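You operate a simulated robot arm through the tools that you are given. There is no shell and no other tool. Be economical: measure what you need, move in short steps, check, and stop when the job is done.

Carry out the task below with a simulated robot arm. There is one attempt and no reset: what you move stays moved.

TASK
Stand the orange book beside the blue coaster. It goes on the side that lies toward x +0.0, y +1.0 (a direction in the base frame), with about 3 cm between them.
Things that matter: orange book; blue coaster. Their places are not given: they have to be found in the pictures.

It is judged by the outcome, as a careful person would: the job done as asked, and still so three seconds after it is handed in. It fails if anything else is knocked over, pushed out of place, dropped, spilled or broken.

THE ROBOT
A 6-joint arm with a two-finger parallel gripper, fixed in place. Base frame: the origin is at the foot of the arm, x ahead of it, y to its left, z up; the work surface is at about z = 800. Lengths are in mm, angles in rad, forces in N, time in s.
With the tool pointing down near the work surface it reaches from about 240 to 640 mm from the base axis. Its first joint turns from -1.152 to 1.152 rad. Payload 2.7 kg.
Tool frame: the origin (TCP) lies between the finger pads and is the grasp point; the fingertips stand 23 mm ahead of it; z points along the fingers, y is the line along which they close. The gripper opens to 94 mm. The fingers are 38 mm wide and 10 mm thick; the gripper's body (54 by 96 mm) begins 39 mm behind the TCP.
Orientation is told as [roll, pitch, yaw] about the base's x, y, z axes, in that order, counted from this pose: with the fingers straight down and closing along the base's y, the tool's x points along the base's -x, its y along +y and its z along -z.

THE INTERFACE
- The arm moves only by the tool step_arm. Its argument "motion" is a list of rows, each a list of 7 numbers: the shift along the tool's x, y, z in mm, then the turn, a rotation vector about the tool's x, y, z in rad, then the finger opening in mm, from 0 to 94. In form: [[x, y, z, rx, ry, rz, jaw], ...]. A call has 1 to 12 rows; each row is the pose to reach, as a shift and turn from the pose commanded when the call began, along the tool's axes at that moment. A row lasts 0.2 s, in which the tool goes at most 50 mm and 0.15 rad; a call with a longer step from one row to the next is refused whole, and so is a gripper value outside its range. A pose out of reach is approached as far as the arm can. The call stops where the force on the tool passes 40 N (or 10 N more than at its start, if that is more) or the arm is blocked; 0.2 s more then pass. The fingers move at their own pace (about 45 mm/s each) and stop on an object; they squeeze with about 21 N. The grip force told is the motor's: it shows also when the fingers shut on nothing. Time passes only in rows, and 0.2 s behind the last, so rows that repeat a pose let the fingers close. It gives the time, the measured TCP pose, the force on the tool (base axes), the opening and the grip force at its end, in the units of the frame above (readings bear some noise), and new pictures: "views" is both (left out), scene, wrist or none.
- Cameras (640 x 400 px; columns grow to the right, rows downward): "scene" is fixed at [68.9, -425.8, 1390.4]; the picture's right is [0.79, -0.61, 0.00], its down [-0.37, -0.48, -0.79] and it looks along [0.49, 0.63, -0.61] (base axes); focal length 346 px, centre (320, 200). "wrist" rides on the gripper at [-39, 0, -44] in the tool frame; the picture's right is [0.00, -1.00, 0.00], its down [0.97, 0.00, -0.24] and it looks along [0.24, 0.00, 0.97] (tool axes); focal length 218 px, centre (320, 200).
- locate(camera, pixels): for up to 12 pixels [column, row] of the newest picture of that camera ("zoom" is the newest enlarged one), the place [x, y, z] in the base frame of the surface seen there, good to about 2 mm, but the place of the scene camera against the robot may be out by one fixed shift of up to 12 mm in any direction. No time passes.
- inspect(camera, box): a new picture of the part [left, top, right, bottom] of that camera's present view, enlarged. No time passes.
- sign_off(): hands the job in; it is judged then, once.

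Work in short steps. Measure before you move; look again where a grasp or a placing could have gone wrong, and mend it. You have 60 turns and 120 pictures in all, the two below and enlarged ones among them. Open the gripper and draw the arm clear of the work before you hand the job in, unless the task says otherwise; then end with one line.

The tools are called as name(argument=value, ...) on one line, values as JSON. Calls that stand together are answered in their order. step_arm: Moves the arm, as the interface text tells. Its arguments: {"type":"object","properties":{"motion":{"type":"array"},"views":{"type":"string","enum":["both","scene","wrist","none"]}},"required":["motion"]} The other tools are called the same way: locate (camera, pixels) gives the place of the surface under pixels of a picture; inspect (camera, box) takes an enlarged picture of a part of a camera's view; sign_off () hands the job in.

At the start:

```text
t: 0.0
position: [408.0, -68.8, 1119.5]
tool_rot: [0.001, 0.0, 0.001]
wrist_force: [0.2, 0.0, -1.0]
finger_gap: 94.2
finger_force: 0.1
```

scene: 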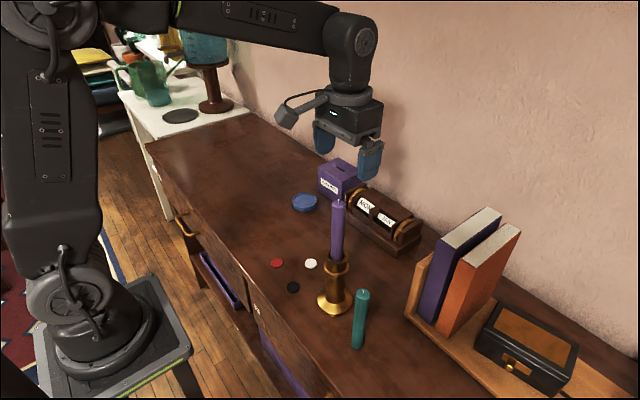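
wrist: 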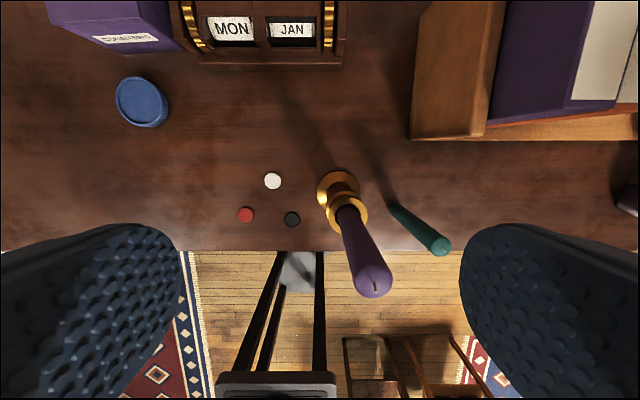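

The orange book stands in a rack at about (485,275) in the scene picture, next to the purple one. The blue coaster is at (304,202). I'll measure both and enlarge the book area.

inspect(camera="scene", box=[380, 190, 620, 400])

locate(camera="scene", pixels=[[304, 200], [293, 201], [317, 203], [304, 194], [303, 211], [350, 175], [320, 185], [380, 215], [277, 263], [310, 263], [334, 302], [360, 293]])

locate(camera="scene", pixels=[[482, 256], [518, 229], [505, 225], [438, 331], [450, 333], [470, 300], [500, 211], [446, 237], [430, 300], [510, 340], [456, 244], [490, 210]])

locate(camera="wrist", pixels=[[141, 101], [116, 100], [167, 102], [141, 78], [141, 124], [545, 60], [595, 60], [630, 60], [500, 120], [450, 70], [273, 180], [337, 190]])

```text
1.90 times, centred on (500, 295) of scene
```

zoom: 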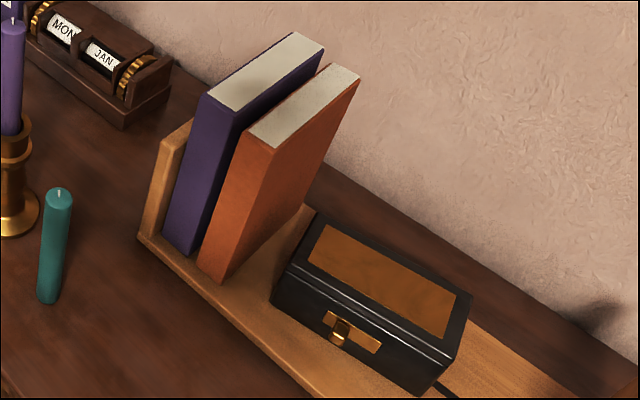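

```text
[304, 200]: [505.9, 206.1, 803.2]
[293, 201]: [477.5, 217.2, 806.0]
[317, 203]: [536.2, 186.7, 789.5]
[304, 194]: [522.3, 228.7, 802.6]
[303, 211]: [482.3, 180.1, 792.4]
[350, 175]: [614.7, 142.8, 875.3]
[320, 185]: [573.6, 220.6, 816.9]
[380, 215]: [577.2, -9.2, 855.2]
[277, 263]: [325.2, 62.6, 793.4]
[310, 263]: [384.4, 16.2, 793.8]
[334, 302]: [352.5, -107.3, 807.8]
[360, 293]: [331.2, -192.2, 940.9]
```

```text
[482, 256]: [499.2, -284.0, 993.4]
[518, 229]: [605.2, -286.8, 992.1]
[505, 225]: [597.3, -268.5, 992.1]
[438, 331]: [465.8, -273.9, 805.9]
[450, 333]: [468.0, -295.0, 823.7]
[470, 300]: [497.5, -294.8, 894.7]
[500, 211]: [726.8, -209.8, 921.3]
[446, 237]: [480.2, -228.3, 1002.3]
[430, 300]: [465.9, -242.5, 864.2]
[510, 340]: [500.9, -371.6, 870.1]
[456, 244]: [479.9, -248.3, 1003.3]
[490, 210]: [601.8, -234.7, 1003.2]
```

```text
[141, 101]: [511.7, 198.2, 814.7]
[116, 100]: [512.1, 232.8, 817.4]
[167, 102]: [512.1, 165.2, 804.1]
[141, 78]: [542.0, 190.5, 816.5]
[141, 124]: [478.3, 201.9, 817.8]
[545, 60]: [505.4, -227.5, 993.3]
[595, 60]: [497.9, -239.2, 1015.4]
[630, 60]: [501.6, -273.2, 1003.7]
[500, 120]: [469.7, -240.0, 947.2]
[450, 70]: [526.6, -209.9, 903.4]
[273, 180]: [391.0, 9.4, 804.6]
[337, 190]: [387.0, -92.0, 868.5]
```

Comparing the wrist and scene readings, the scene camera is off by about (+6.5, -7, +11). Next I'll measure the orange book and its surroundings in detail from the zoomed picture.

locate(camera="zoom", pixels=[[252, 136], [275, 146], [355, 80], [332, 67], [203, 265], [215, 278], [224, 275], [290, 215], [240, 180], [262, 190], [285, 160], [330, 130]])

locate(camera="zoom", pixels=[[212, 97], [236, 108], [320, 46], [294, 35], [170, 235], [190, 248], [150, 225], [170, 140], [322, 225], [468, 295], [280, 285], [250, 300]])

```text
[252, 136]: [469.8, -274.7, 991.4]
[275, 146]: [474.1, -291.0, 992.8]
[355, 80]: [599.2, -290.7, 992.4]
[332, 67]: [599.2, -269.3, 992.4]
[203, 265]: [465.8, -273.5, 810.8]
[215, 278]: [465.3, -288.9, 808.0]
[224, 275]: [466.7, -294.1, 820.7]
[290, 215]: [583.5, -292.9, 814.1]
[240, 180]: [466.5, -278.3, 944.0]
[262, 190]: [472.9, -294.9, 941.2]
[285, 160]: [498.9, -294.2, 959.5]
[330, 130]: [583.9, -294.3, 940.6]
```

```text
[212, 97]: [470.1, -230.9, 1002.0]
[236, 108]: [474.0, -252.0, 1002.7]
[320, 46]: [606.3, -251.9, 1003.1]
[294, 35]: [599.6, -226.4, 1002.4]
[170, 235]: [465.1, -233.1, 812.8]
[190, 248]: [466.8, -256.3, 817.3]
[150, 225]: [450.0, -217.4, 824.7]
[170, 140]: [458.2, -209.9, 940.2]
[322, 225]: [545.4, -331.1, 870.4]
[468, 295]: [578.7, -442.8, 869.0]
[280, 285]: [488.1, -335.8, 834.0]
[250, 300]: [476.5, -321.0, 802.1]
```

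The orange book spans about x 472–612, y −302 to −277 and z 814–1003 once corrected. The purple book is 17 mm away on the +y side, and its top is at 1014. Next I'll look at the area around the coaster and how high the candle stands.

inspect(camera="scene", box=[200, 130, 440, 330])

locate(camera="scene", pixels=[[338, 206], [337, 201], [335, 230], [360, 292], [359, 340], [321, 182], [340, 195], [320, 174], [341, 160], [250, 150], [220, 180], [345, 192]])

locate(camera="wrist", pixels=[[367, 288], [100, 45], [60, 10], [160, 45], [40, 60], [20, 100], [60, 100], [180, 40], [130, 30], [90, 75], [20, 20], [340, 60]])

```text
2.00 times, centred on (320, 230) of scene
```

zoom: 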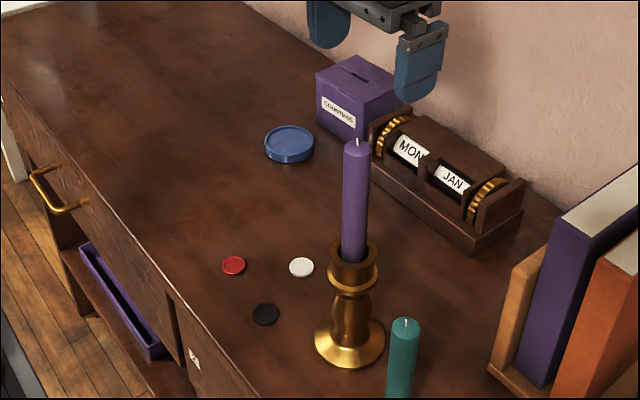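

```text
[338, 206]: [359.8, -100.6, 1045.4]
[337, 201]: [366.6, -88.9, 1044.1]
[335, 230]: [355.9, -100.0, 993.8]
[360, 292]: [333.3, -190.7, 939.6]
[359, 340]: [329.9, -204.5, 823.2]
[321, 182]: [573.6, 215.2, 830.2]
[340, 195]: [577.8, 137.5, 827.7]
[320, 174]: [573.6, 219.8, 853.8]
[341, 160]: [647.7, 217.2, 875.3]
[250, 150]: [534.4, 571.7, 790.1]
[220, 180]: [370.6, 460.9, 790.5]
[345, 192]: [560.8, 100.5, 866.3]
```

```text
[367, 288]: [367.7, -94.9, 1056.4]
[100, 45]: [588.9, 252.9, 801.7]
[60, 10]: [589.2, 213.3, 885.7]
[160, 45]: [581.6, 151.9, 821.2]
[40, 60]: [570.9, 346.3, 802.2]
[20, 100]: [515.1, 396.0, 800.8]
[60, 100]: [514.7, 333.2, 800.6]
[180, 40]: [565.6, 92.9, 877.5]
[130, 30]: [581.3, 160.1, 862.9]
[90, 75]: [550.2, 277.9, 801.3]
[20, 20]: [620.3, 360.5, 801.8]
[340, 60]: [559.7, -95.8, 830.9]
```

The space at coaster +y is free: the table is at z≈801 and the donation box ends near y 213. I'll move above the orange book and check with the wrist camera.

step_arm(motion=[[-24, -37, 0, 0, 0, 0, 94], [-48, -74, 0, 0, 0, 0, 80], [-72, -111, 0, 0, 0, 0, 60], [-96, -148, 0, 0, 0, 0, 40], [-120, -185, 0, 0, 0, 0, 34], [-134, -221, 0, 0, 0, 0, 34], [-134, -221, 0, 0, 0, 0, 34]])

```text
t: 1.6
position: [526.4, -285.6, 1115.2]
tool_rot: [0.001, 0.002, 0.0]
wrist_force: [-0.3, 0.0, -0.7]
finger_gap: 33.9
finger_force: 0.1
out of reach, approached as far as the arm can: row 6, 7
```

scene: 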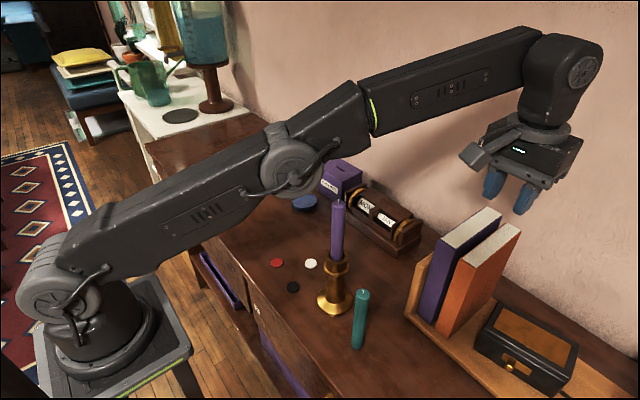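
wrist: 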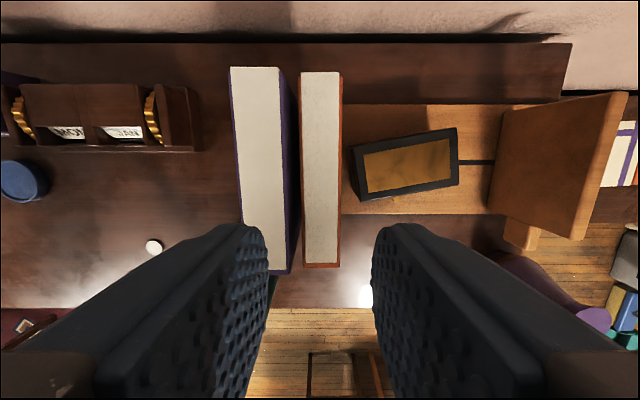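

The reach limit held me at x 526, which is fine for a slightly off-centre grasp. I'll measure the book tops with the wrist camera.

locate(camera="wrist", pixels=[[304, 80], [338, 80], [304, 255], [336, 255], [321, 78], [321, 258], [276, 72], [275, 200], [274, 265], [236, 72], [356, 180], [321, 160]])

inspect(camera="wrist", box=[220, 50, 380, 290])

```text
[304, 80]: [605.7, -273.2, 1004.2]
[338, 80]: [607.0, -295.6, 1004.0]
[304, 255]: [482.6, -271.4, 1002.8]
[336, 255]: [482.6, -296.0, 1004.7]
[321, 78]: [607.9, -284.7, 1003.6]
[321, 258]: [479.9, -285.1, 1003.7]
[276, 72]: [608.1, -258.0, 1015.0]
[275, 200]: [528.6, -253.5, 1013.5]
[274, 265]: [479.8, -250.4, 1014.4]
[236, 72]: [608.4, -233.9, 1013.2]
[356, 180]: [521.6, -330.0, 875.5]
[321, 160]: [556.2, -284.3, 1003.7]
```

```text
1.67 times, centred on (300, 170) of wrist
```

zoom: 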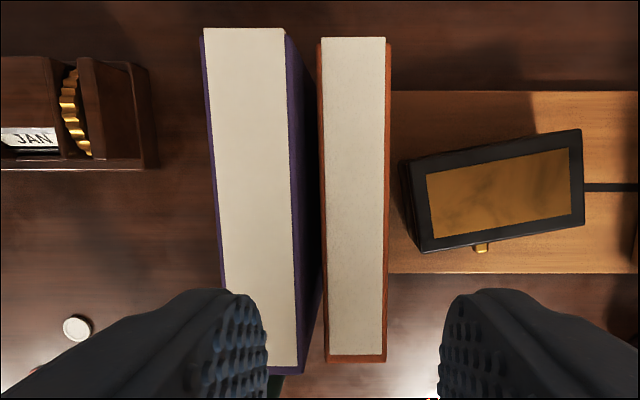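

The book tops read orange y −271 to −300 and purple edge about −256, so the gap is tight at roughly 15 mm. I'll go down to just above the books for a closer measurement.

step_arm(motion=[[0, 0, 30, 0, 0, 0, 36], [0, 0, 62, 0, 0, 0, 36], [0, 0, 62, 0, 0, 0, 36]])

inspect(camera="wrist", box=[220, 50, 420, 330])

```text
t: 2.4
position: [527.0, -283.8, 1052.1]
tool_rot: [0.001, -0.001, 0.001]
wrist_force: [0.3, -0.4, 0.8]
finger_gap: 36.0
finger_force: 0.0
```

scene: 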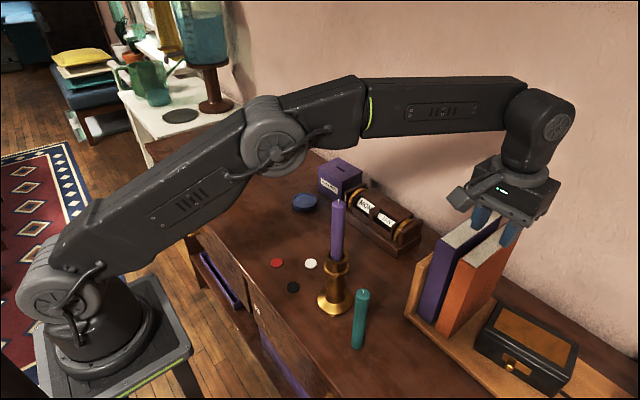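
wrist: 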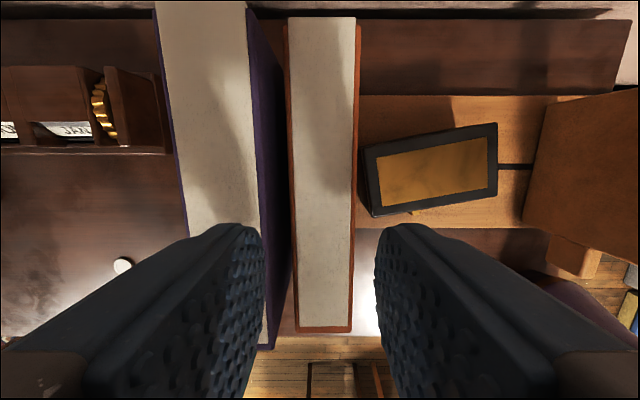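

```text
1.43 times, centred on (320, 190) of wrist
```

zoom: 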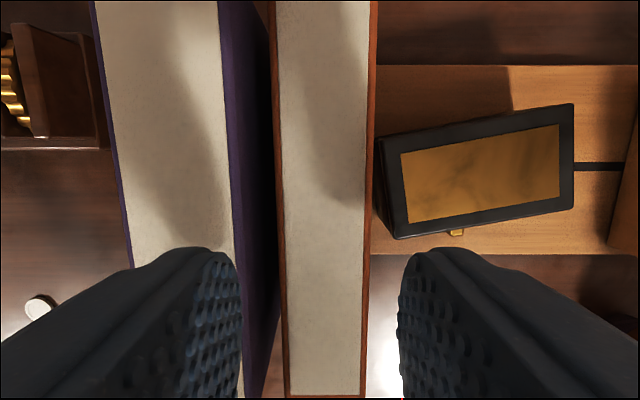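

I'll locate the edges on either side of the gap in this closer zoom.

locate(camera="zoom", pixels=[[225, 100], [233, 200], [231, 200], [239, 220], [245, 220], [255, 220], [265, 220], [277, 220], [282, 220], [284, 240], [368, 220], [366, 220]])

inspect(camera="wrist", box=[240, 170, 400, 270])

```text
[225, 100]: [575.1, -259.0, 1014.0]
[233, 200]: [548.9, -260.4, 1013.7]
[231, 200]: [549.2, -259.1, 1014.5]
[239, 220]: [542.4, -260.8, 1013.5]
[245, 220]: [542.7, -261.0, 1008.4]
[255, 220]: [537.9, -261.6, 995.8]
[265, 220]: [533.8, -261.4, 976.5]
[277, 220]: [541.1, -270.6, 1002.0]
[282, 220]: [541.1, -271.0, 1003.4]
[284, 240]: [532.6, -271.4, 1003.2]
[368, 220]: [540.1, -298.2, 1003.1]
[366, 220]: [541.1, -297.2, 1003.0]
```

```text
4.00 times, centred on (320, 220) of wrist
```

zoom: 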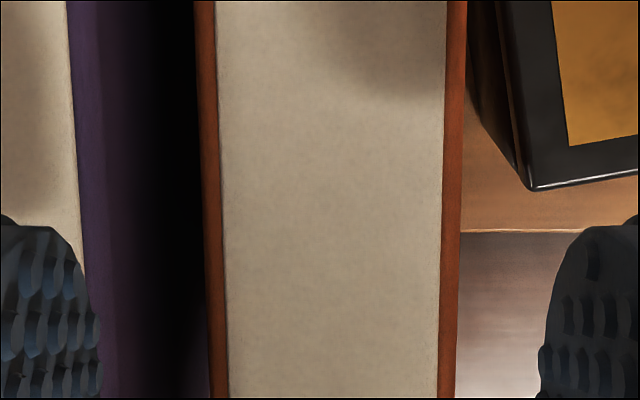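

The gap measures only about 9 mm here, which is less than the 10 mm finger. I'll check it again at the front edge with tight scene and wrist zooms.

inspect(camera="scene", box=[410, 225, 490, 340])

```text
3.48 times, centred on (450, 282) of scene
```

zoom: 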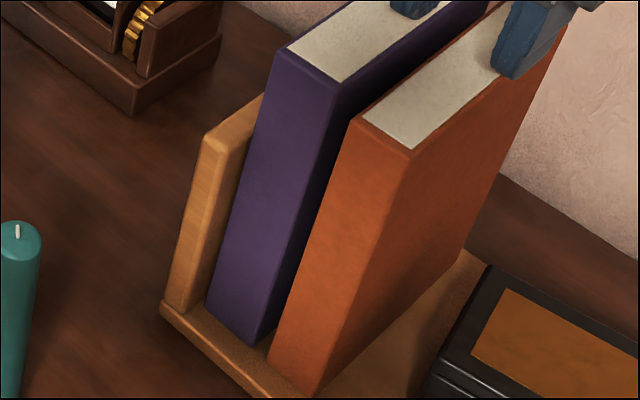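

locate(camera="zoom", pixels=[[252, 342], [262, 342], [269, 357], [300, 245], [295, 225], [304, 258], [316, 250], [337, 90], [325, 130], [356, 125], [342, 160], [268, 345]])

locate(camera="wrist", pixels=[[260, 335], [266, 335], [268, 325], [294, 325], [297, 325], [292, 300], [276, 345], [256, 345], [350, 325], [353, 325], [296, 330], [264, 340]])

```text
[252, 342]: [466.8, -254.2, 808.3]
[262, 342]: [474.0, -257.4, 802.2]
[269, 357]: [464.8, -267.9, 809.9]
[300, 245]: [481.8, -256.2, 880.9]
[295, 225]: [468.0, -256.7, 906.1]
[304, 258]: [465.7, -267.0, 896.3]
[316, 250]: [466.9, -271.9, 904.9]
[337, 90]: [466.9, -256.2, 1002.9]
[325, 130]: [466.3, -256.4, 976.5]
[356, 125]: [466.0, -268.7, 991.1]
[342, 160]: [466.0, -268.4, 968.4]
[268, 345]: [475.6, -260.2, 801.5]
```

```text
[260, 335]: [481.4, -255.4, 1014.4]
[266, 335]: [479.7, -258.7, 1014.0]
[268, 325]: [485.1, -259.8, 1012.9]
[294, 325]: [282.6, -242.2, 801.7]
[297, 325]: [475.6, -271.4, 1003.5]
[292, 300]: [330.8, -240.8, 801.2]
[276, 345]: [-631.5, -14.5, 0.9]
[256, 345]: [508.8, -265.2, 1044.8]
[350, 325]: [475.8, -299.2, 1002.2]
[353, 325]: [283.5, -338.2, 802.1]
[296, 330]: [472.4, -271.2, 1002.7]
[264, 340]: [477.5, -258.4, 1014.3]
```

The gap is about 10 mm and the purple book stands 11 mm taller, so a finger fits only barely. I'll check the actual shape of the fingertip before choosing how to grasp.

inspect(camera="scene", box=[455, 180, 555, 250])

inspect(camera="wrist", box=[190, 210, 310, 290])

locate(camera="wrist", pixels=[[240, 228], [230, 228], [250, 235], [258, 240], [215, 235], [262, 260], [400, 228], [382, 240], [390, 230]])

```text
5.71 times, centred on (505, 215) of scene
```

zoom: 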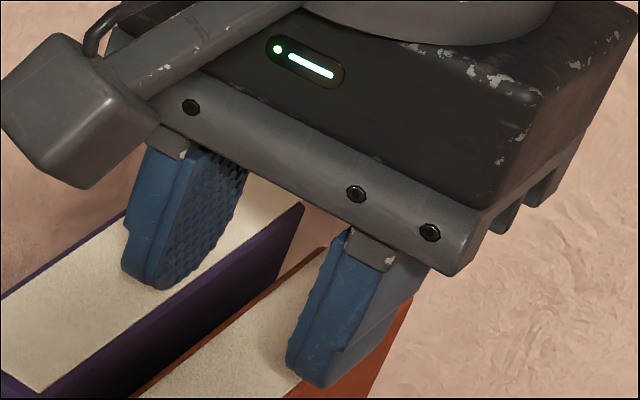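

```text
5.00 times, centred on (250, 250) of wrist
```

zoom: 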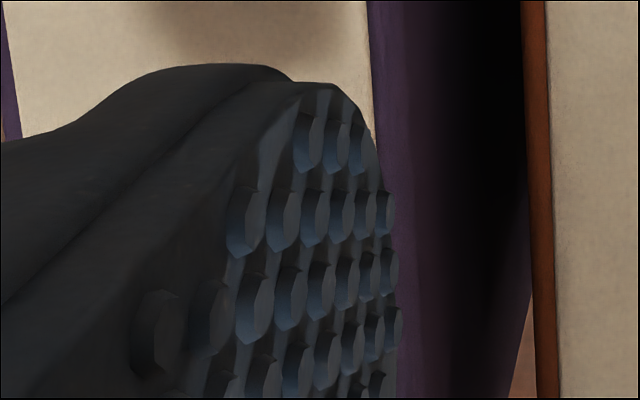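

```text
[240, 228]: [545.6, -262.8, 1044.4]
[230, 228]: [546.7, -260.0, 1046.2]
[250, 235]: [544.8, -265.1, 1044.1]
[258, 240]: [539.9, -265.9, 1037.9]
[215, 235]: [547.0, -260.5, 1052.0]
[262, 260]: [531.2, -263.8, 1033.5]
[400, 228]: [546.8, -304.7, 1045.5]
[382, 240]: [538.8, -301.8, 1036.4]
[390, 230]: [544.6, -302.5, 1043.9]
```

The gap is about 9 mm, too narrow for a 10 mm finger. The purple top is 11 mm higher, and it has slack toward its end plate. So I'll bring the left finger down beside purple's upper edge, just above orange's top, and nudge purple +y by about 3 mm. Then I can go down into the widened gap, and purple will rock back upright afterwards. First I'll shift −8 mm in y.

step_arm(motion=[[0, -8, 0, 0, 0, 0, 36], [0, -8, 8, 0, 0, 0, 36], [0, -8, 8, 0, 0, 0, 36]], views="none")

inspect(camera="wrist", box=[220, 180, 380, 280])

inspect(camera="scene", box=[455, 190, 555, 260])

```text
t: 3.2
position: [526.0, -291.5, 1043.7]
tool_rot: [0.0, -0.002, 0.0]
wrist_force: [0.2, 0.4, -0.3]
finger_gap: 36.1
finger_force: 0.1
```

```text
4.00 times, centred on (300, 230) of wrist
```

zoom: 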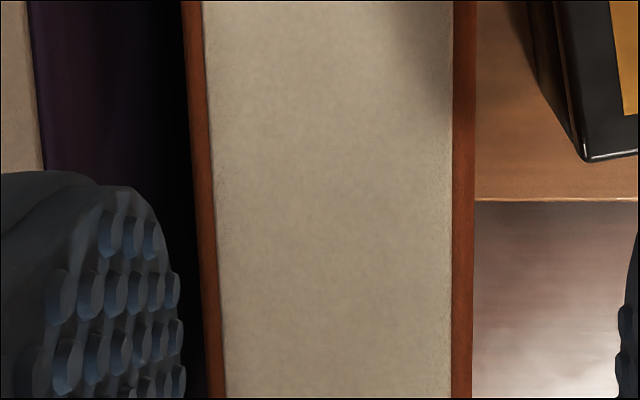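

```text
5.71 times, centred on (505, 225) of scene
```

zoom: 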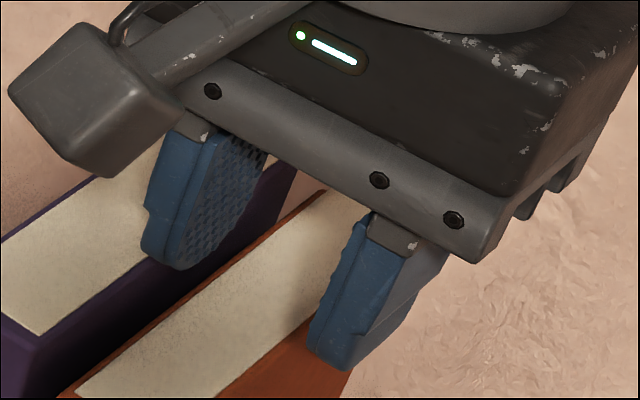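

The left finger's outer face should be at y≈−263.5, with the purple edge at −262.1. I'll go down 14 mm so the tip is just above orange's top, and watch the force.

step_arm(motion=[[0, -0.5, 5, 0, 0, 0, 36], [0, -0.5, 9, 0, 0, 0, 36], [0, -0.5, 14, 0, 0, 0, 36]], views="none")

inspect(camera="scene", box=[455, 190, 555, 260])

inspect(camera="wrist", box=[180, 180, 380, 300])

```text
t: 4.0
position: [527.1, -292.3, 1030.1]
tool_rot: [0.002, 0.001, 0.001]
wrist_force: [-0.2, -0.4, -0.4]
finger_gap: 36.1
finger_force: 0.0
```

```text
5.71 times, centred on (505, 225) of scene
```

zoom: 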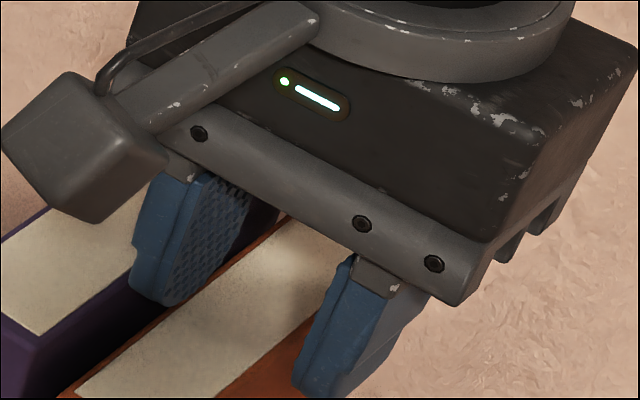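

```text
3.20 times, centred on (280, 240) of wrist
```

zoom: 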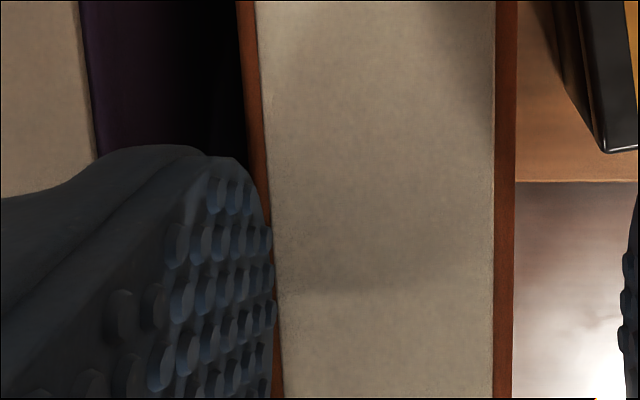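

There's no contact force, and the tip sits beside purple and just above orange's left edge. Now I'll nudge +y by 4.5 mm.

step_arm(motion=[[0, 1.5, 0, 0, 0, 0, 36], [0, 3, 0, 0, 0, 0, 36], [0, 4.5, 0, 0, 0, 0, 36], [0, 4.5, 0, 0, 0, 0, 36]], views="none")

inspect(camera="scene", box=[410, 195, 530, 340])

inspect(camera="wrist", box=[180, 180, 380, 300])

```text
t: 5.0
position: [528.1, -288.6, 1031.2]
tool_rot: [0.001, 0.0, 0.0]
wrist_force: [-0.3, -0.7, 1.0]
finger_gap: 35.8
finger_force: 0.2
```

```text
2.76 times, centred on (470, 268) of scene
```

zoom: 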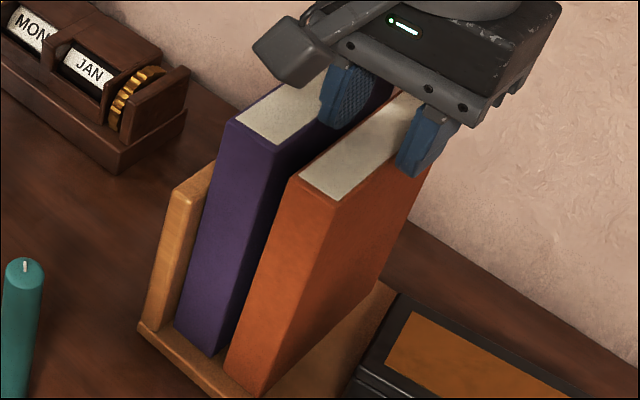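

```text
3.20 times, centred on (280, 240) of wrist
```

zoom: 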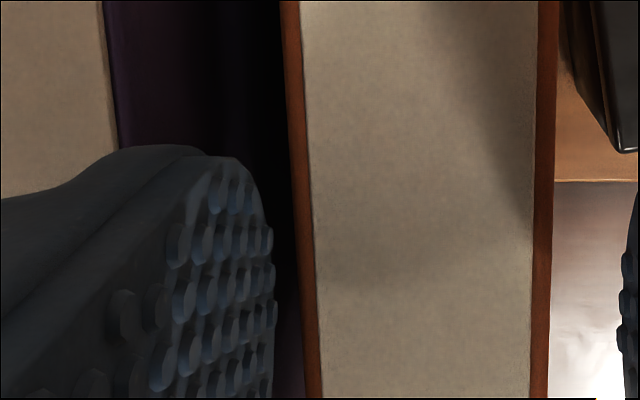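

The gap has opened, with finger inner edge about 2 mm clear of orange. I'll descend to the grasp height, TCP z≈986.

step_arm(motion=[[0, 0, 5, 0, 0, 0, 36], [0, 0, 12, 0, 0, 0, 36], [0, 0, 20, 0, 0, 0, 36], [0, 0, 30, 0, 0, 0, 36], [0, 0, 38, 0, 0, 0, 36], [0, 0, 45, 0, 0, 0, 36]])

```text
t: 6.0
position: [527.9, -290.6, 1014.1]
tool_rot: [-0.011, -0.015, 0.0]
wrist_force: [-0.3, -0.6, 3.7]
finger_gap: 35.7
finger_force: 0.0
stopped in row 4: the force on the tool passed its limit (the readings are from after the stop); the commanded pose is now the measured one
```

scene: 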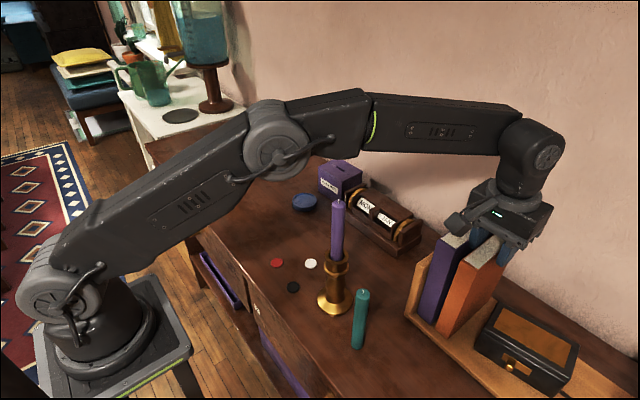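
wrist: 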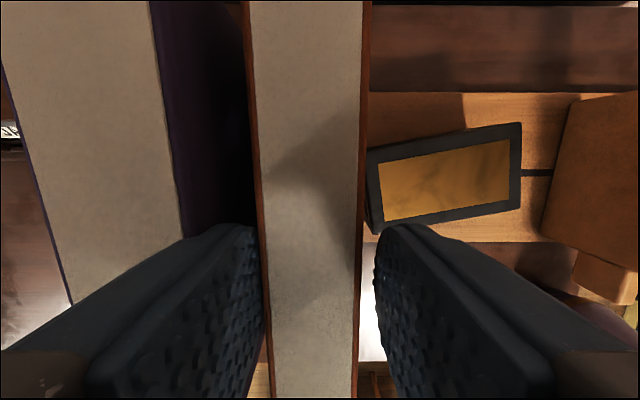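

The finger went into the gap (tip z≈991) but the force limit stopped it. I'll look at what it is touching.

inspect(camera="scene", box=[440, 190, 540, 260])

inspect(camera="wrist", box=[140, 180, 400, 340])

inspect(camera="scene", box=[400, 220, 500, 350])

```text
5.71 times, centred on (490, 225) of scene
```

zoom: 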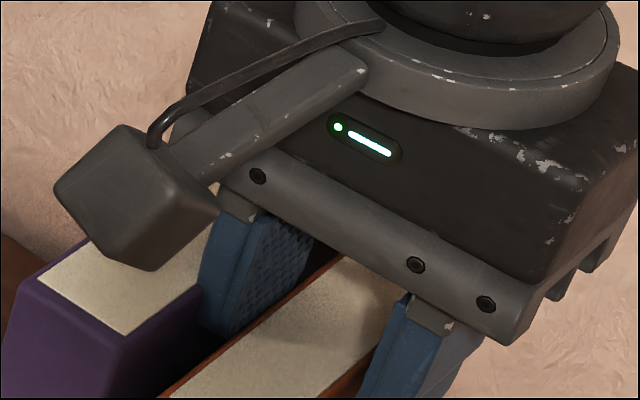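

```text
2.46 times, centred on (270, 260) of wrist
```

zoom: 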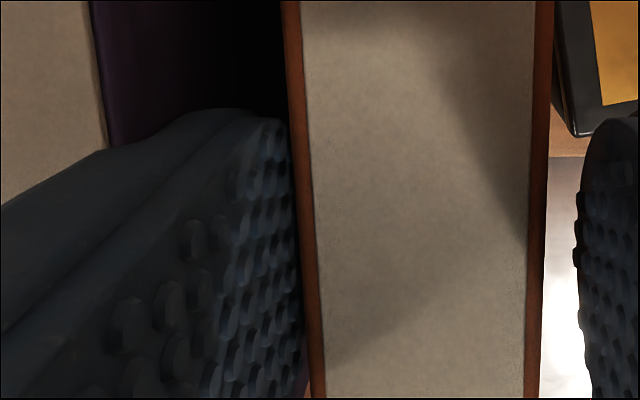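

```text
3.08 times, centred on (450, 285) of scene
```

zoom: 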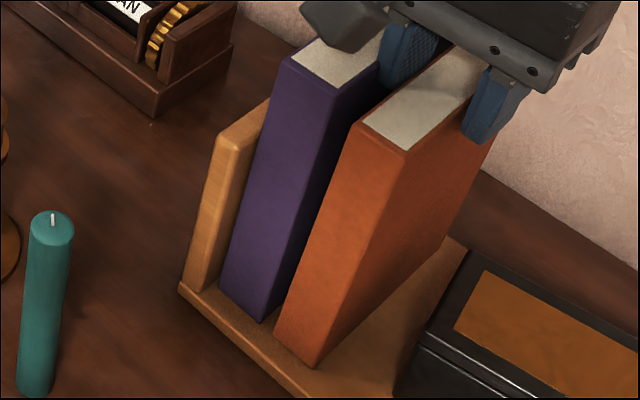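

The dark box hanging off the near side of the gripper may be resting on purple's top, so I'll measure its underside and the finger.

locate(camera="zoom", pixels=[[345, 50], [335, 40], [350, 30], [312, 20], [330, 70], [385, 65], [400, 85], [385, 80], [480, 135], [395, 40], [340, 85], [375, 115]])

inspect(camera="scene", box=[440, 200, 500, 250])

```text
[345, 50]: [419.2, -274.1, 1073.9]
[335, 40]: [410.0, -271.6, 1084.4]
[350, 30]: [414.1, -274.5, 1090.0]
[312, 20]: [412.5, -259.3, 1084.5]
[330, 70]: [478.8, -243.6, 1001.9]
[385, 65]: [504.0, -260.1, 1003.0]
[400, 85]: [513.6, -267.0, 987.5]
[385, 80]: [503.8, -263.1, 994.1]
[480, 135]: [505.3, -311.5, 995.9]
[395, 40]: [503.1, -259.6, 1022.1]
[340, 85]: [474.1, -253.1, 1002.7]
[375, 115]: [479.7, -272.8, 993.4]
```

```text
8.00 times, centred on (470, 225) of scene
```

zoom: 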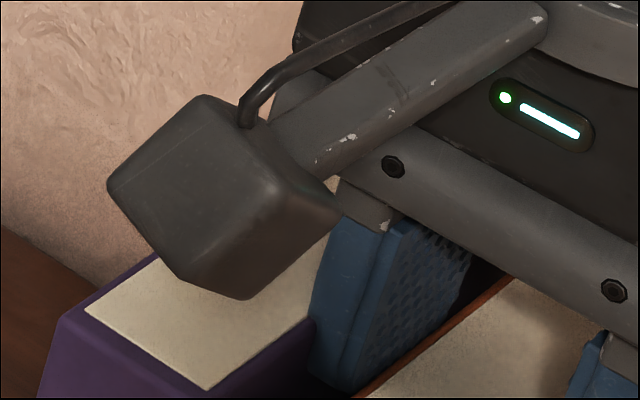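

locate(camera="zoom", pixels=[[345, 190], [370, 215], [385, 228], [345, 240], [330, 270], [318, 300], [316, 325], [322, 345], [312, 370], [335, 375], [355, 330], [375, 370]])

locate(camera="wrist", pixels=[[180, 235], [190, 239], [174, 200], [183, 215], [200, 235], [225, 228], [259, 250], [268, 330], [252, 200], [368, 200], [250, 150], [375, 260]])

```text
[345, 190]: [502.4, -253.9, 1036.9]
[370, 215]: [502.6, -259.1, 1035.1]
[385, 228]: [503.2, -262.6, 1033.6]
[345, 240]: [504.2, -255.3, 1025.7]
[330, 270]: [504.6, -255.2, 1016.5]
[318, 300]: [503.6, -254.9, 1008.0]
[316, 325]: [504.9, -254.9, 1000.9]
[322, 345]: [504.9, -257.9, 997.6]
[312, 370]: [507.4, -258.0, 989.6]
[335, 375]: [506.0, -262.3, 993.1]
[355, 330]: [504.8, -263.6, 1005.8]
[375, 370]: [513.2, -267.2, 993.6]
```

```text
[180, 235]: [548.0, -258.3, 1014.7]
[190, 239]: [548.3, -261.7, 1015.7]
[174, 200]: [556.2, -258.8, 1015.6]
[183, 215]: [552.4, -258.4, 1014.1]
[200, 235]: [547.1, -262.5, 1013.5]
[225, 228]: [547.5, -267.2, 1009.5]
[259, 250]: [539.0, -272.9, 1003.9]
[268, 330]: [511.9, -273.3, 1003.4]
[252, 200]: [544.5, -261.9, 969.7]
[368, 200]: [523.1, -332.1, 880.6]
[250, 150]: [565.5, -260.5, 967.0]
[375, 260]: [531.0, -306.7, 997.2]
```

The finger has a shoulder about 20 mm above its tip, 2–3 mm proud on the outside, and it landed on purple's top edge. I'll rise 3 mm, nudge purple 6 mm in +y, and descend again.

step_arm(motion=[[0, 0, -3, 0, 0, 0, 36], [0, 2, -3, 0, 0, 0, 37], [0, 4, -3, 0, 0, 0, 38], [0, 6, -3, 0, 0, 0, 38], [0, 6, -3, 0, 0, 0, 38], [0, 6, 2, 0, 0, 0, 38], [0, 6, 7, 0, 0, 0, 38]])

inspect(camera="scene", box=[400, 190, 540, 340])

```text
t: 7.6
position: [527.9, -286.5, 1016.4]
tool_rot: [-0.02, -0.022, 0.002]
wrist_force: [-3.7, -1.9, 4.0]
finger_gap: 37.0
finger_force: 0.0
stopped in row 7: the force on the tool passed its limit (the readings are from after the stop); the commanded pose is now the measured one
```

scene: 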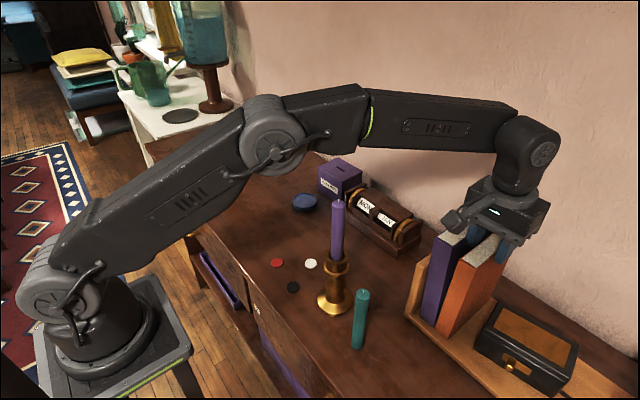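
wrist: 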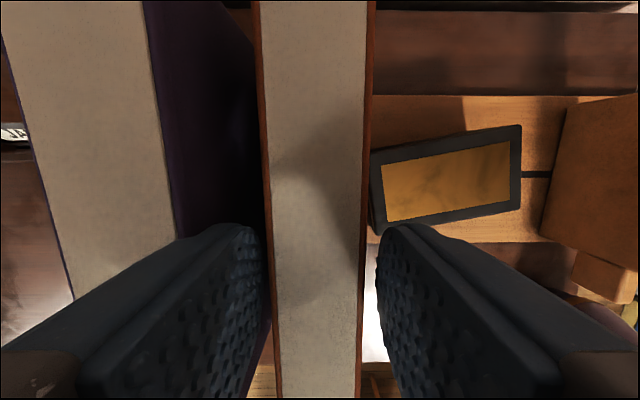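

```text
2.67 times, centred on (470, 265) of scene
```

zoom: 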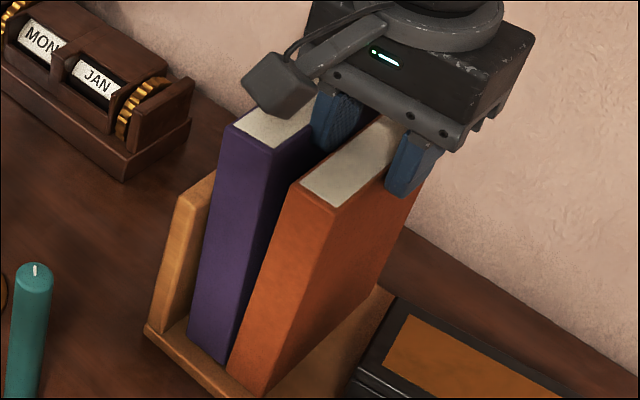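

Purple's own support resists. It's better to tilt orange slightly −y instead, because the tip is already below its top and the right side is free. I'll rise 3 mm, push −y about 10 mm so the shoulder clears purple, then check.

step_arm(motion=[[0, 0, -3, 0, 0, 0, 38], [0, -3, -3, 0, 0, 0, 38], [0, -6, -3, 0, 0, 0, 38], [0, -8, -3, 0, 0, 0, 38], [0, -10, -3, 0, 0, 0, 38], [0, -10, -3, 0, 0, 0, 38]])

inspect(camera="scene", box=[400, 190, 540, 340])

```text
t: 9.0
position: [528.3, -294.4, 1019.8]
tool_rot: [-0.017, -0.021, 0.001]
wrist_force: [0.9, -0.1, 0.7]
finger_gap: 37.8
finger_force: 0.1
```

scene: 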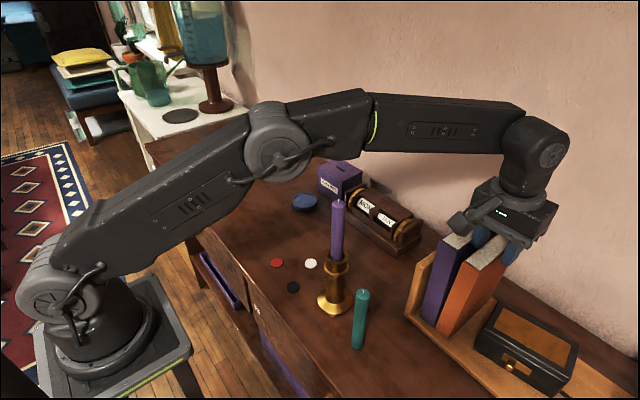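
wrist: 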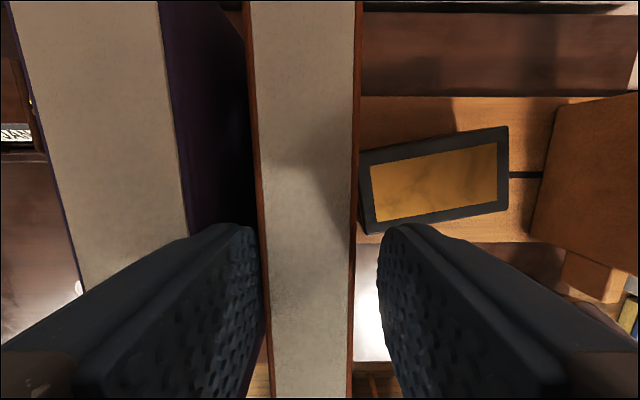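

```text
2.67 times, centred on (470, 265) of scene
```

zoom: 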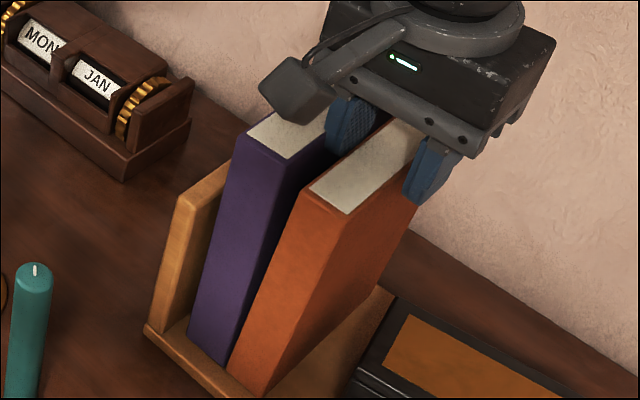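

locate(camera="zoom", pixels=[[240, 140], [284, 165], [270, 240], [218, 358], [192, 335], [302, 190], [345, 218], [233, 365], [270, 310], [330, 190], [340, 150], [235, 160]])

locate(camera="wrist", pixels=[[190, 235], [184, 200], [160, 40], [262, 230], [257, 180], [355, 200], [352, 260], [265, 260], [248, 40], [85, 260], [380, 260], [60, 200]])

```text
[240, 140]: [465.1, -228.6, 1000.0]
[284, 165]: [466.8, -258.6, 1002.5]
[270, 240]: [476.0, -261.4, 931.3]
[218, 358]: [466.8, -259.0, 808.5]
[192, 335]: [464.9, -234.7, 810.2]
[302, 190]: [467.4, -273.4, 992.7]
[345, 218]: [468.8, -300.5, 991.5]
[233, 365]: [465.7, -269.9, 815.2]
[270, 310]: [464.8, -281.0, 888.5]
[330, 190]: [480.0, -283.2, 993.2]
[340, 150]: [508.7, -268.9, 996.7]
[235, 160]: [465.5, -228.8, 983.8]
```

```text
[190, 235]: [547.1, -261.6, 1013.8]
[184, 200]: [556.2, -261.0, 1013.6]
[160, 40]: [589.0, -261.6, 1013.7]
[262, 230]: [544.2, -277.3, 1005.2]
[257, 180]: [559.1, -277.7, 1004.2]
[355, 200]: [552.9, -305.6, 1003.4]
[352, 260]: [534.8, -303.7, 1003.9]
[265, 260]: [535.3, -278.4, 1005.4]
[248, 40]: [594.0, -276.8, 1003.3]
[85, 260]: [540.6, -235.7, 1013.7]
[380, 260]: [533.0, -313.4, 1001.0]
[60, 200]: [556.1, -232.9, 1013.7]
```

Orange's top is now tilted to y −277.5 and purple's edge is at about −263.5, so the gap is 14 mm. I'll straighten the tool and descend.

step_arm(motion=[[0, -1, 0, -0.017, 0.021, 0, 38], [0, -1, 6, -0.017, 0.021, 0, 38], [0, -1.5, 12, -0.017, 0.021, 0, 38], [0, -1.5, 18, -0.017, 0.021, 0, 38], [0, -1.5, 24, -0.017, 0.021, 0, 38], [0, -1.5, 30, -0.017, 0.021, 0, 38], [0, -1.5, 34, -0.017, 0.021, 0, 38]])

```text
t: 9.9
position: [530.7, -299.0, 1014.8]
tool_rot: [-0.011, -0.017, 0.001]
wrist_force: [1.1, -0.8, 4.0]
finger_gap: 37.4
finger_force: 0.2
stopped in row 4: the force on the tool passed its limit (the readings are from after the stop); the commanded pose is now the measured one
```

scene: 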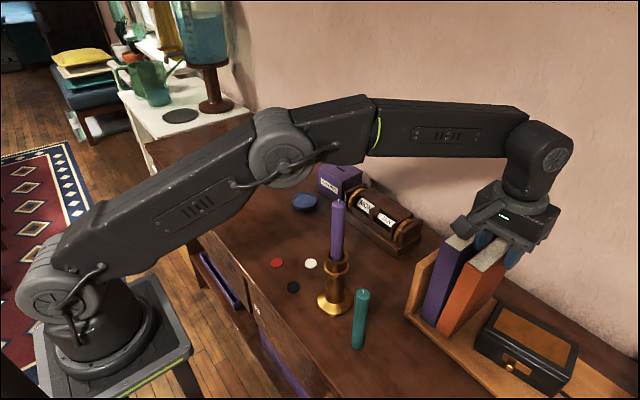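
wrist: 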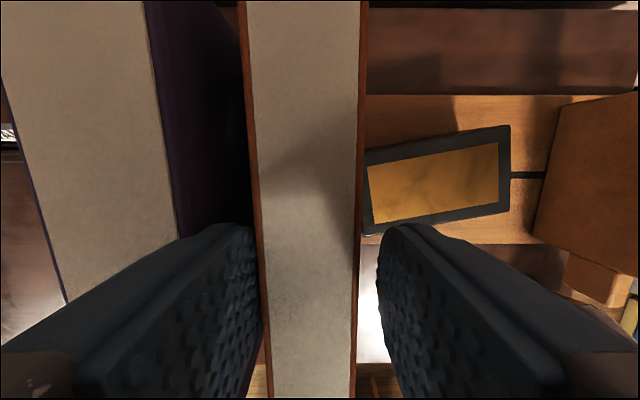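

The shoulder pressed on purple's edge again and the hand drifted to y −299. Orange can tilt further (under 5°) safely, and the right finger would catch it. I'll rise 3 mm, go about 6 mm more in −y, straighten, and look.

step_arm(motion=[[0, 0, -3, 0, 0, 0, 38], [0, -2, -3, -0.011, 0.017, 0, 38], [0, -4, -3, -0.011, 0.017, 0, 38], [0, -6, -3, -0.011, 0.017, 0, 38], [0, -6, -3, -0.011, 0.017, 0, 38]])

inspect(camera="scene", box=[420, 190, 540, 265])

inspect(camera="wrist", box=[120, 180, 400, 355])

```text
t: 11.1
position: [530.6, -305.6, 1016.2]
tool_rot: [0.001, 0.004, 0.0]
wrist_force: [-0.5, 0.1, -0.4]
finger_gap: 38.0
finger_force: 0.2
```

scene: 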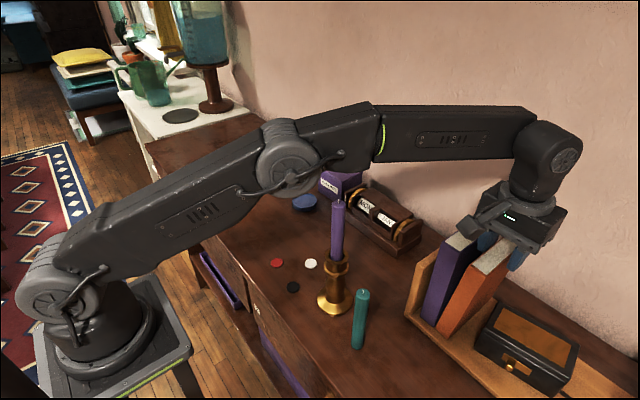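
wrist: 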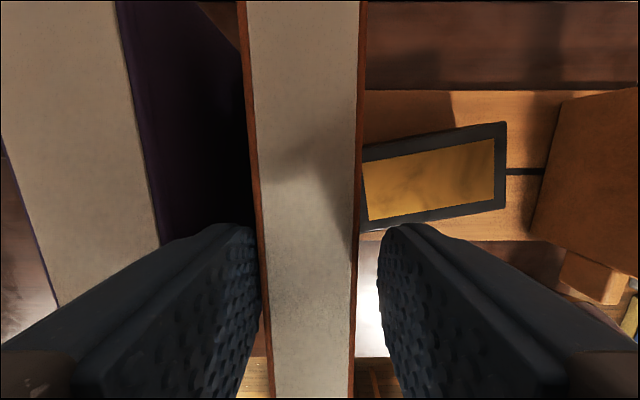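

```text
5.33 times, centred on (480, 228) of scene
```

zoom: 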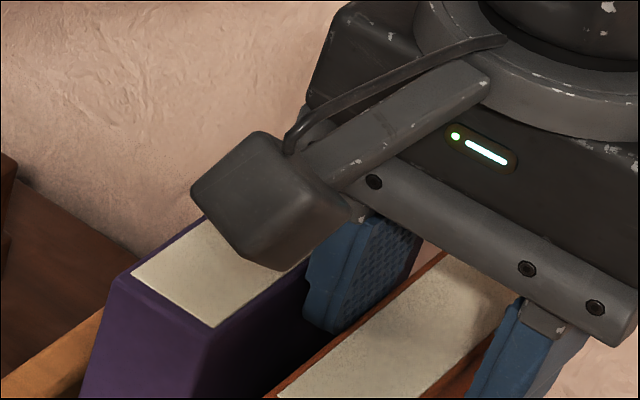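

```text
2.29 times, centred on (260, 268) of wrist
```

zoom: 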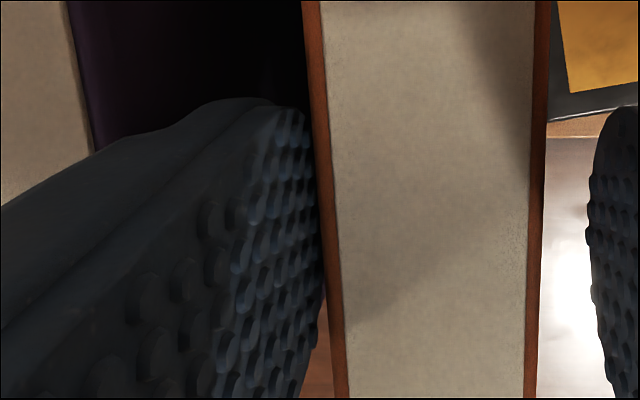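

The orange book is tilted further and there's a visible gap between the finger and purple. I'll descend again.

step_arm(motion=[[0, 0, 5, 0, 0, 0, 38], [0, 0, 10, 0, 0, 0, 38], [0, 0, 15, 0, 0, 0, 38], [0, 0, 20, 0, 0, 0, 38], [0, 0, 25, 0, 0, 0, 38], [0, 0, 30, 0, 0, 0, 38]])

```text
t: 12.5
position: [530.6, -304.2, 986.2]
tool_rot: [0.0, 0.003, 0.0]
wrist_force: [0.9, -0.3, 0.5]
finger_gap: 38.2
finger_force: 0.2
```

scene: 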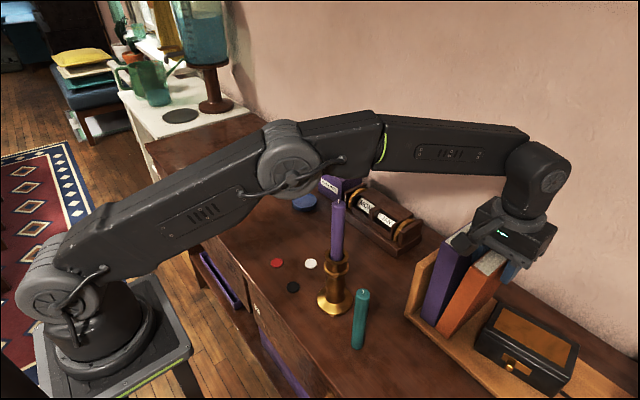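
wrist: 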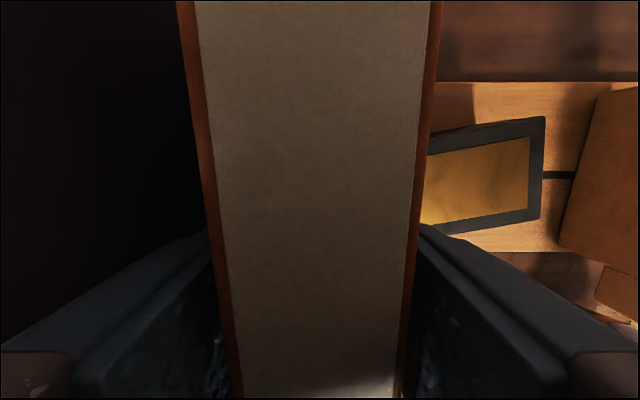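

The fingers are 40 mm down on either side of orange. Now I'll close.

step_arm(motion=[[0, 0, 0, 0, 0, 0, 34], [0, 0, 0, 0, 0, 0, 31], [0, 0, 0, 0, 0, 0, 28], [0, 0, 0, 0, 0, 0, 24], [0, 0, 0, 0, 0, 0, 20], [0, 0, 0, 0, 0, 0, 20]])

inspect(camera="scene", box=[400, 200, 560, 350])

```text
t: 13.9
position: [529.9, -304.5, 986.2]
tool_rot: [0.002, 0.003, 0.0]
wrist_force: [-1.4, 0.2, 0.4]
finger_gap: 30.1
finger_force: 21.0
```

scene: 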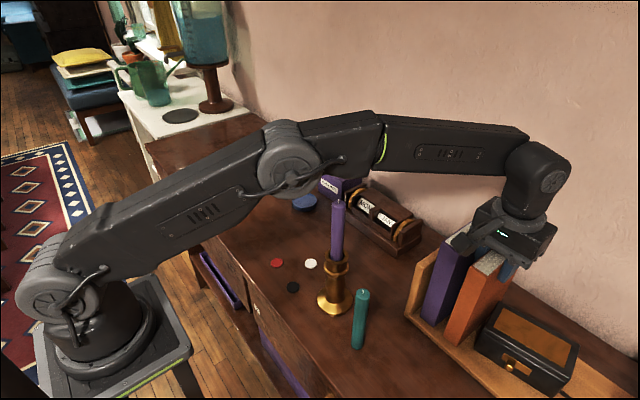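
wrist: 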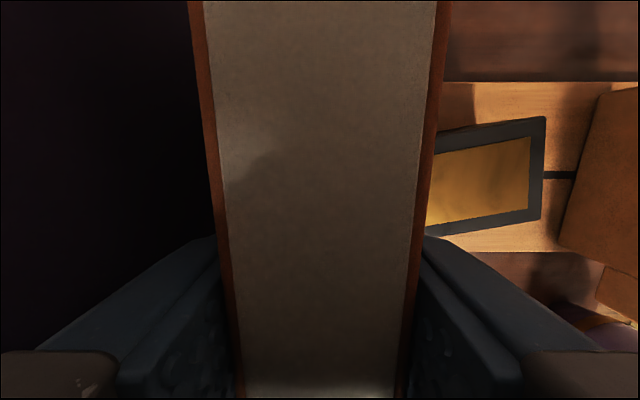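

```text
2.67 times, centred on (480, 275) of scene
```

zoom: 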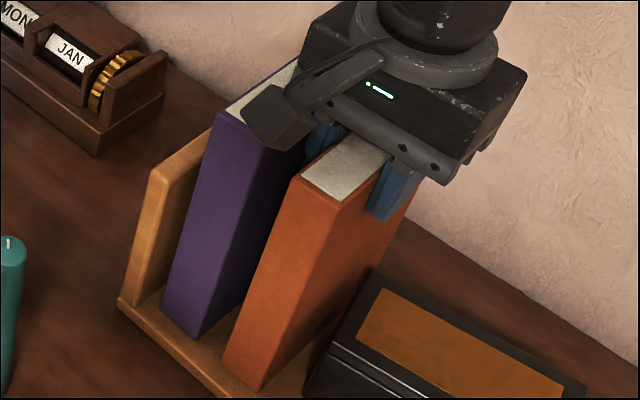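

The book is gripped at 21 N with a 30 mm opening, and it and purple stand upright. I'll lift, pulling slightly −x for reach.

step_arm(motion=[[0, 0, -4, 0, 0, 0, 20], [0, 0, -10, 0, 0, 0, 20], [2, 0, -20, 0, 0, 0, 20], [6, 0, -35, 0, 0, 0, 20], [12, 0, -50, 0, 0, 0, 20], [12, 0, -50, 0, 0, 0, 20]])

inspect(camera="scene", box=[400, 180, 580, 350])

```text
t: 15.3
position: [518.2, -305.2, 1036.2]
tool_rot: [0.002, 0.004, 0.001]
wrist_force: [0.1, -0.8, -4.7]
finger_gap: 30.0
finger_force: 21.0
```

scene: 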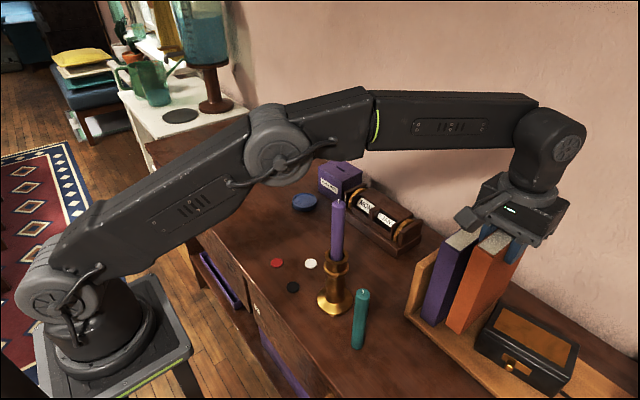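
wrist: 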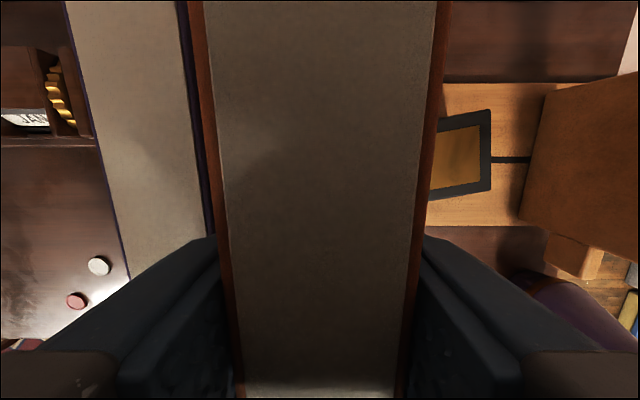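

```text
2.35 times, centred on (490, 265) of scene
```

zoom: 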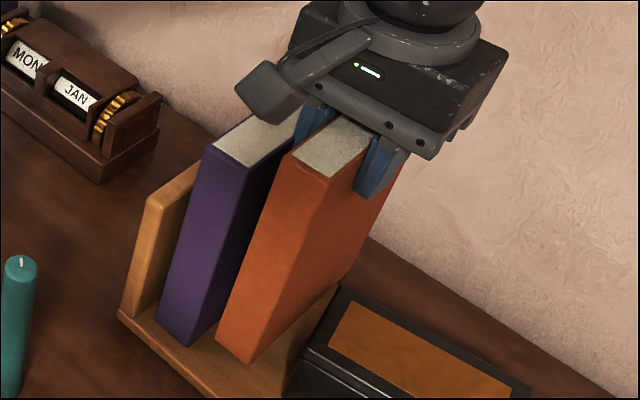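

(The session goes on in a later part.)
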